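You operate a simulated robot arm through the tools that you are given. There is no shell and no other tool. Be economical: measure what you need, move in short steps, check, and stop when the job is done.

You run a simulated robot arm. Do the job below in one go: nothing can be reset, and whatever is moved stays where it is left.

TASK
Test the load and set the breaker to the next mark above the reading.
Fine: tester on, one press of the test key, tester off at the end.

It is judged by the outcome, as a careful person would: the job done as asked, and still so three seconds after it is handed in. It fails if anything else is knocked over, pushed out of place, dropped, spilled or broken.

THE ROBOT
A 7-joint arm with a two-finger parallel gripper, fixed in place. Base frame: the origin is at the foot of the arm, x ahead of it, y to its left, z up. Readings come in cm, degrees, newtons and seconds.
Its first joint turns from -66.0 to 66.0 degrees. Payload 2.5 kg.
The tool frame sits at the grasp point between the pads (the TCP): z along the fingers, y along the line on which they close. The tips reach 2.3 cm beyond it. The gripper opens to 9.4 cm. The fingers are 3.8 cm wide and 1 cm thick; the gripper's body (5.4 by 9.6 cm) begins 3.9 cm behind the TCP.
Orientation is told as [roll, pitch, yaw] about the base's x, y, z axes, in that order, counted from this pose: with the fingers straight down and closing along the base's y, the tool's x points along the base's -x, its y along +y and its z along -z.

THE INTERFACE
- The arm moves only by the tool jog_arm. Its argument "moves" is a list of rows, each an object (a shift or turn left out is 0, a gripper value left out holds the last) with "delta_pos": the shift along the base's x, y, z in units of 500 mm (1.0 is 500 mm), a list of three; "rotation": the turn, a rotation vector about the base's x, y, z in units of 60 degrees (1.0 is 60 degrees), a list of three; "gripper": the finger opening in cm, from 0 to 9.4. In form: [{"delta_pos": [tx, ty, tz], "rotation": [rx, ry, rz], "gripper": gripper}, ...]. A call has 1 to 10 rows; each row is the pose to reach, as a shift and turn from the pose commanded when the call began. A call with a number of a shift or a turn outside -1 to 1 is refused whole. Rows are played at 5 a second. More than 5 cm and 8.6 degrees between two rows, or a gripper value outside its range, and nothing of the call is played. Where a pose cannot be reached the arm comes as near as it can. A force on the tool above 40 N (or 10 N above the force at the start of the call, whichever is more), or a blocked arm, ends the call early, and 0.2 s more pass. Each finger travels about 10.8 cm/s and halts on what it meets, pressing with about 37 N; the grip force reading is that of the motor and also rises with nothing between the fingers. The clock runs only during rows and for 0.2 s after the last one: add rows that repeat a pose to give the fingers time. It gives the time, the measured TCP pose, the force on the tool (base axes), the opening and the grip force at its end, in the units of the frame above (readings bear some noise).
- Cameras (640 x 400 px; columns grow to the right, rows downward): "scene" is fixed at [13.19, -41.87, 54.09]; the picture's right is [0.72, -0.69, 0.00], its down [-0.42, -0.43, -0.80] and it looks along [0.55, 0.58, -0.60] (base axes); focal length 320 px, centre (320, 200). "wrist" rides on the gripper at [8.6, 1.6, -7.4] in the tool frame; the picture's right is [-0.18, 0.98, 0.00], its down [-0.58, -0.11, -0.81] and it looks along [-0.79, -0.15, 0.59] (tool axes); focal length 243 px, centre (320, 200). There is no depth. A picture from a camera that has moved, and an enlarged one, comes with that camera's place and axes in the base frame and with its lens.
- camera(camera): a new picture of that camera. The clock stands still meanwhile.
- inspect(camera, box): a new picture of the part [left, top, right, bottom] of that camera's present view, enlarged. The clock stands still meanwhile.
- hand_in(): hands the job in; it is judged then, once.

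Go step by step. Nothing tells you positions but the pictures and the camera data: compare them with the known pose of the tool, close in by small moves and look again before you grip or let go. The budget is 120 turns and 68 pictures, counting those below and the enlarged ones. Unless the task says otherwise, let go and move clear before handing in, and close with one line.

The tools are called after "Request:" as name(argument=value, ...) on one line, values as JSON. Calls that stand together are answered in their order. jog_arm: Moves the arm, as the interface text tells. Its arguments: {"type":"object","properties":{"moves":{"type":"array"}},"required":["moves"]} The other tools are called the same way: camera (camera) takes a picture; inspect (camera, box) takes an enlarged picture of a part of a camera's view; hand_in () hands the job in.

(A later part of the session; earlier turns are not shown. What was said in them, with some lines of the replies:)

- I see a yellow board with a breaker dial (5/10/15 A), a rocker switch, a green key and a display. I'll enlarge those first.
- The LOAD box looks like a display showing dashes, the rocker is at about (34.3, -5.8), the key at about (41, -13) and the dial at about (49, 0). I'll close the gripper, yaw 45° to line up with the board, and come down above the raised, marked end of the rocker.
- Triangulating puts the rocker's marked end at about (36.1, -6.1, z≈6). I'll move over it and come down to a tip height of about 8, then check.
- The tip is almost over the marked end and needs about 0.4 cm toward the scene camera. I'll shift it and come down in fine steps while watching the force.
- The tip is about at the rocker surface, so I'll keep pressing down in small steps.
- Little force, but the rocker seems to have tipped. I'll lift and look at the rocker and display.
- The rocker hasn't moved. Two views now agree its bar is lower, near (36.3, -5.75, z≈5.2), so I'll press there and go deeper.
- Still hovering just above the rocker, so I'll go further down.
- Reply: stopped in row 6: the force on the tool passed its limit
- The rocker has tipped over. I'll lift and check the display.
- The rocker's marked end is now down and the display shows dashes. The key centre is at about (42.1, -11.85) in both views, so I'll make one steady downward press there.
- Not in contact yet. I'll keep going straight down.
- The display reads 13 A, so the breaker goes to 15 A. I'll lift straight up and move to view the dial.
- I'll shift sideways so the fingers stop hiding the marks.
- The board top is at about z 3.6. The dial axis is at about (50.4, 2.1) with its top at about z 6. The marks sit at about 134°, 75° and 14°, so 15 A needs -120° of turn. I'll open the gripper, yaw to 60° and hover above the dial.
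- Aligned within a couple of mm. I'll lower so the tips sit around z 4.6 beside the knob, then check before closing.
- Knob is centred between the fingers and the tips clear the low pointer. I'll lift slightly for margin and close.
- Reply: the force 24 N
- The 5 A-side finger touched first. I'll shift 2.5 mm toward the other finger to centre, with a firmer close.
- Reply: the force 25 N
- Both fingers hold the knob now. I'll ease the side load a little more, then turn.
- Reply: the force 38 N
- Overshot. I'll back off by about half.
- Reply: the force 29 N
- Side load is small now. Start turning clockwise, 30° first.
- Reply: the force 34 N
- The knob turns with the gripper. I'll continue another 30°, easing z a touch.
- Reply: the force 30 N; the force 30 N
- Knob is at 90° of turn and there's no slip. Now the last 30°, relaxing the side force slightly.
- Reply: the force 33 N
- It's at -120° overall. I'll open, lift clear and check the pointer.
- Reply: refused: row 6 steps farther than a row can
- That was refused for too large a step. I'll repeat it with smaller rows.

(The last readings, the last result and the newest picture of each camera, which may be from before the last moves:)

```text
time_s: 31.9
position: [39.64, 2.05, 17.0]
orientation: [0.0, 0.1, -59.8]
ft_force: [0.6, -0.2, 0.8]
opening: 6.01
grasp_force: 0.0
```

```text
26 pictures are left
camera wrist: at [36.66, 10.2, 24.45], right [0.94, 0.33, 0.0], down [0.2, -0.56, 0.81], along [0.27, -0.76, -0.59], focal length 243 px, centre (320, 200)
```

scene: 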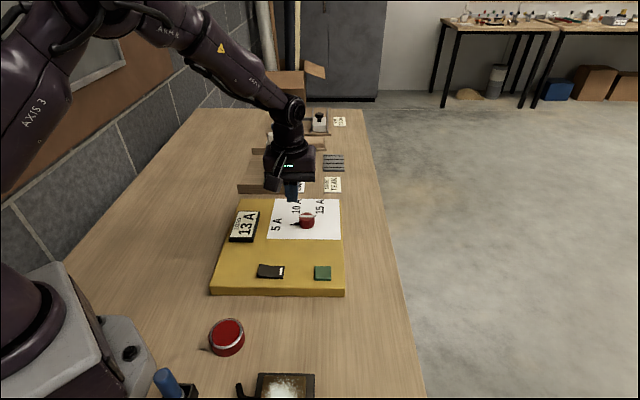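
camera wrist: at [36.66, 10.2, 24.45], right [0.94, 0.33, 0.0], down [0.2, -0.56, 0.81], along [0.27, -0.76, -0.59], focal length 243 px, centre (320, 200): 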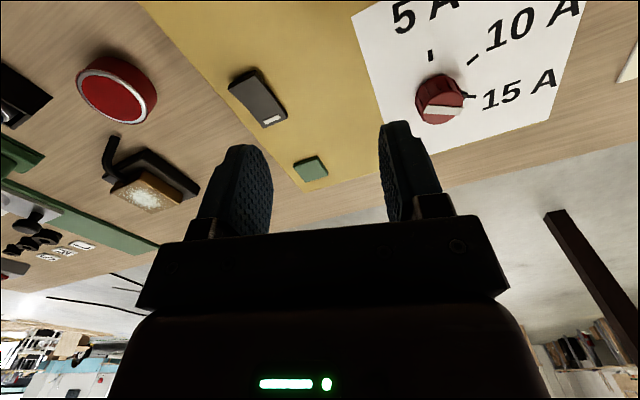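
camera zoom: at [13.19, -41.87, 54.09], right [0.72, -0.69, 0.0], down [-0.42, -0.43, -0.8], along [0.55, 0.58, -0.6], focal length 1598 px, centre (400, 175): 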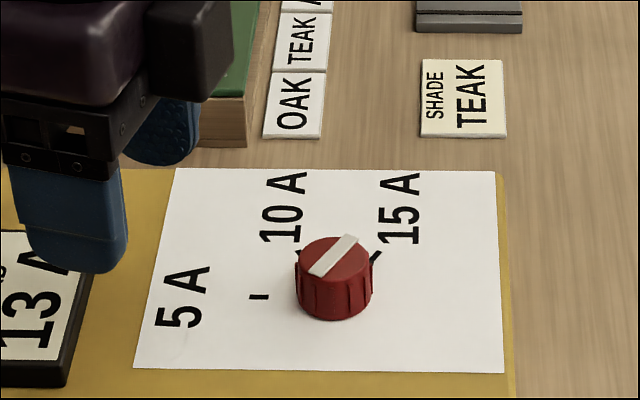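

The bar now points toward 15 A. I'll take a closer look to verify exact alignment.

Request:
inspect(camera="scene", box=[281, 200, 329, 230])

Request:
inspect(camera="wrist", box=[390, 40, 518, 120])

```text
13.33 times, centred on (305, 215) of scene
camera zoom: at [13.19, -41.87, 54.09], right [0.72, -0.69, 0.0], down [-0.42, -0.43, -0.8], along [0.55, 0.58, -0.6], focal length 4260 px, centre (520, 0)
```

zoom: 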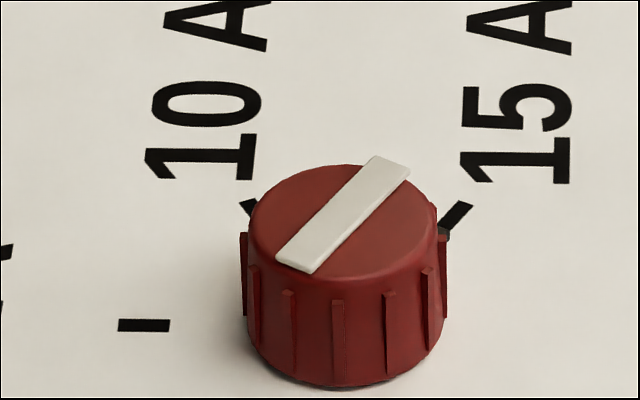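

```text
5.00 times, centred on (454, 80) of wrist
camera zoom: at [36.66, 10.2, 24.45], right [0.94, 0.33, 0.0], down [0.2, -0.56, 0.81], along [0.27, -0.76, -0.59], focal length 1213 px, centre (-350, 800)
```

zoom: 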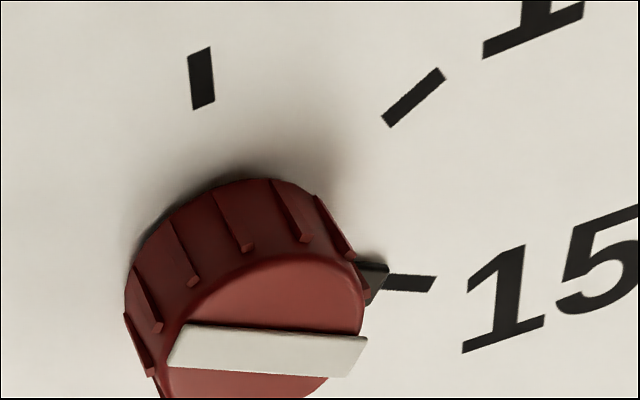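

Pointer lines up with the 15 A mark. Next is tester off: I'll close the gripper, yaw back to +45° and move over the other end of the rocker.

Request:
jog_arm(moves=[{"delta_pos": [0, 0, 0], "rotation": [0, 0, 0.125], "gripper": 0}, {"rotation": [0, 0, 0.25]}, {"rotation": [0, 0, 0.375]}, {"rotation": [0, 0, 0.5]}, {"rotation": [0, 0, 0.625]}, {"rotation": [0, 0, 0.75]}, {"rotation": [0, 0, 0.875]}, {"rotation": [0, 0, 1.0]}])

Request:
jog_arm(moves=[{"delta_pos": [-0.02, -0.02, 0], "rotation": [0, 0, 0.125]}, {"delta_pos": [-0.04, -0.04, 0], "rotation": [0, 0, 0.25]}, {"delta_pos": [-0.06, -0.06, 0], "rotation": [0, 0, 0.375]}, {"delta_pos": [-0.08, -0.08, 0], "rotation": [0, 0, 0.5]}, {"delta_pos": [-0.1, -0.1, 0], "rotation": [0, 0, 0.625]}, {"delta_pos": [-0.12, -0.11, -0.04], "rotation": [0, 0, 0.75]}, {"delta_pos": [-0.12, -0.11, -0.06], "rotation": [0, 0, 0.75]}, {"delta_pos": [-0.12, -0.11, -0.06], "rotation": [0, 0, 0.75]}])

Request:
inspect(camera="wrist", box=[200, 50, 440, 200])

Request:
inspect(camera="scene", box=[200, 180, 360, 300])

```text
time_s: 33.7
position: [39.66, 1.85, 16.87]
orientation: [0.0, 0.0, 0.1]
ft_force: [-0.2, -0.3, 0.0]
opening: 0.0
grasp_force: 37.6
```

```text
time_s: 35.5
position: [33.68, -3.69, 13.91]
orientation: [0.0, 0.1, 45.0]
ft_force: [0.8, 0.1, -0.3]
opening: 0.0
grasp_force: 37.3
```

```text
2.67 times, centred on (320, 125) of wrist
camera zoom: at [26.38, -8.64, 21.37], right [-0.57, 0.82, 0.0], down [0.49, 0.34, 0.81], along [0.66, 0.46, -0.59], focal length 647 px, centre (320, 400)
```

zoom: 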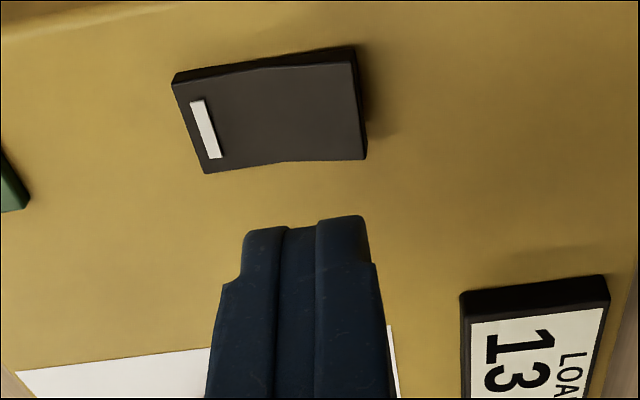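

```text
3.33 times, centred on (280, 240) of scene
camera zoom: at [13.19, -41.87, 54.09], right [0.72, -0.69, 0.0], down [-0.42, -0.43, -0.8], along [0.55, 0.58, -0.6], focal length 1065 px, centre (453, 67)
```

zoom: 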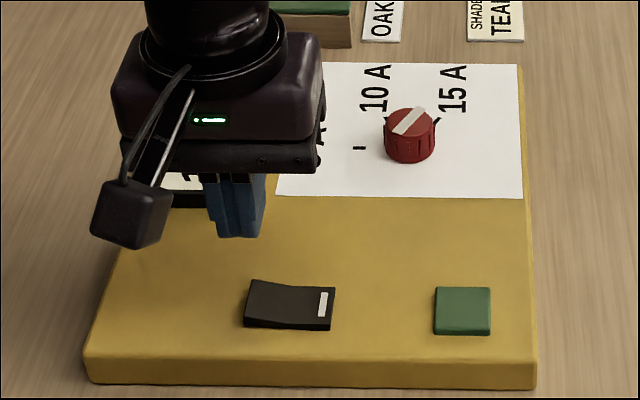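

The raised "off" end of the rocker is at about (33.6, -3.1). I'll come down on it to the same depth as before.

Request:
jog_arm(moves=[{"delta_pos": [-0.0016, 0.0096, -0.06]}, {"delta_pos": [-0.0016, 0.0096, -0.12]}, {"delta_pos": [-0.0016, 0.0096, -0.135]}, {"delta_pos": [-0.0016, 0.0096, -0.14]}, {"delta_pos": [-0.0016, 0.0096, -0.144]}, {"delta_pos": [-0.0016, 0.0096, -0.147]}, {"delta_pos": [-0.0016, 0.0096, -0.15]}, {"delta_pos": [-0.0016, 0.0096, -0.153]}])

Request:
inspect(camera="wrist", box=[160, 50, 480, 250])

```text
time_s: 37.3
position: [33.44, -3.11, 6.27]
orientation: [0.0, 0.0, 45.2]
ft_force: [-0.7, 0.8, 0.1]
opening: 0.02
grasp_force: 37.2
```

```text
2.00 times, centred on (320, 150) of wrist
camera zoom: at [26.25, -8.12, 13.74], right [-0.57, 0.82, 0.0], down [0.49, 0.34, 0.81], along [0.66, 0.46, -0.59], focal length 485 px, centre (320, 300)
```

zoom: 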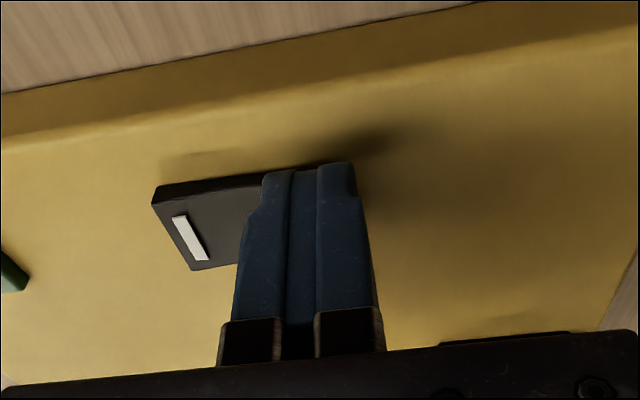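

Request:
jog_arm(moves=[{"delta_pos": [0, 0, -0.002]}, {"delta_pos": [0, 0, -0.004]}, {"delta_pos": [0, 0, -0.006]}])

Request:
inspect(camera="wrist", box=[160, 50, 480, 250])

```text
time_s: 38.1
position: [33.5, -3.27, 6.05]
orientation: [0.1, 0.0, 45.0]
ft_force: [-5.2, -1.0, 14.5]
opening: 0.01
grasp_force: 36.6
```

```text
2.00 times, centred on (320, 150) of wrist
camera zoom: at [26.25, -8.12, 13.5], right [-0.57, 0.82, 0.0], down [0.49, 0.34, 0.81], along [0.66, 0.45, -0.59], focal length 485 px, centre (320, 300)
```

zoom: 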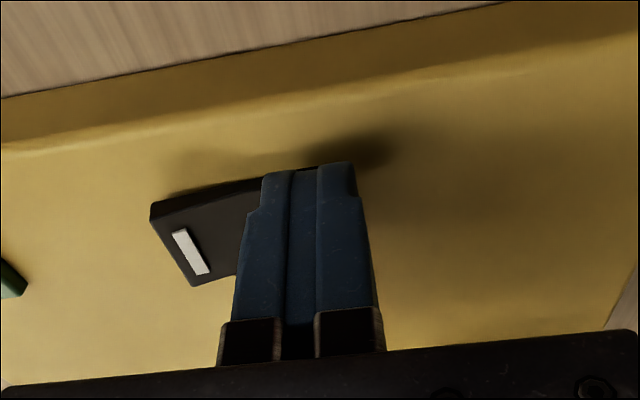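

The rocker has tipped back and its marked end is raised. I'll lift, move clear and verify everything.

Request:
jog_arm(moves=[{"delta_pos": [0, 0, 0.06]}, {"delta_pos": [0, 0, 0.14]}, {"delta_pos": [0, 0, 0.22]}, {"delta_pos": [-0.03, 0.06, 0.27]}, {"delta_pos": [-0.06, 0.12, 0.32]}, {"delta_pos": [-0.08, 0.18, 0.36]}, {"delta_pos": [-0.09, 0.24, 0.38]}, {"delta_pos": [-0.09, 0.24, 0.38]}])

Request:
camera(camera="scene")

Request:
inspect(camera="scene", box=[200, 180, 360, 300])

```text
time_s: 39.9
position: [28.94, 8.91, 25.0]
orientation: [0.0, 0.1, 45.0]
ft_force: [0.2, -0.2, -0.1]
opening: 0.0
grasp_force: 37.1
```

```text
19 pictures are left
```

scene: 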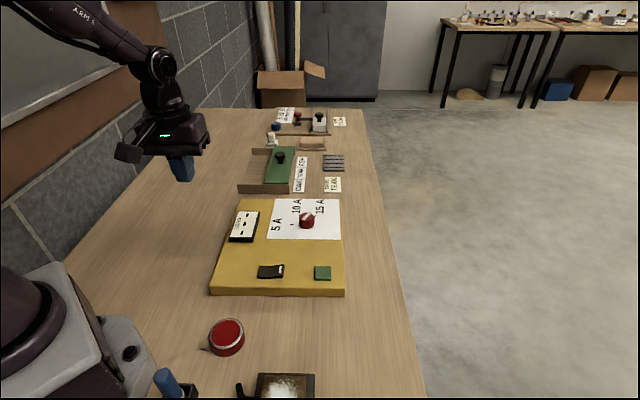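

```text
3.33 times, centred on (280, 240) of scene
camera zoom: at [13.19, -41.87, 54.09], right [0.72, -0.69, 0.0], down [-0.42, -0.43, -0.8], along [0.55, 0.58, -0.6], focal length 1065 px, centre (453, 67)
```

zoom: 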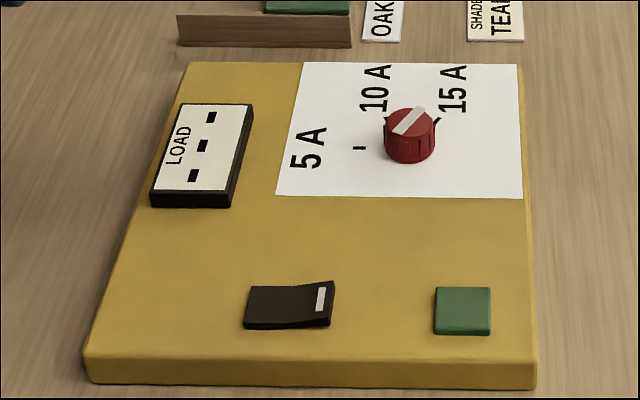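

The tester is off with the display back to dashes, the breaker is at 15 A and nothing else has moved, so I'm handing in.

Request:
hand_in()

```text
The job is handed in.
```

The load tested at 13 A with one press of the test key, so I set the breaker to 15 A and switched the tester off.
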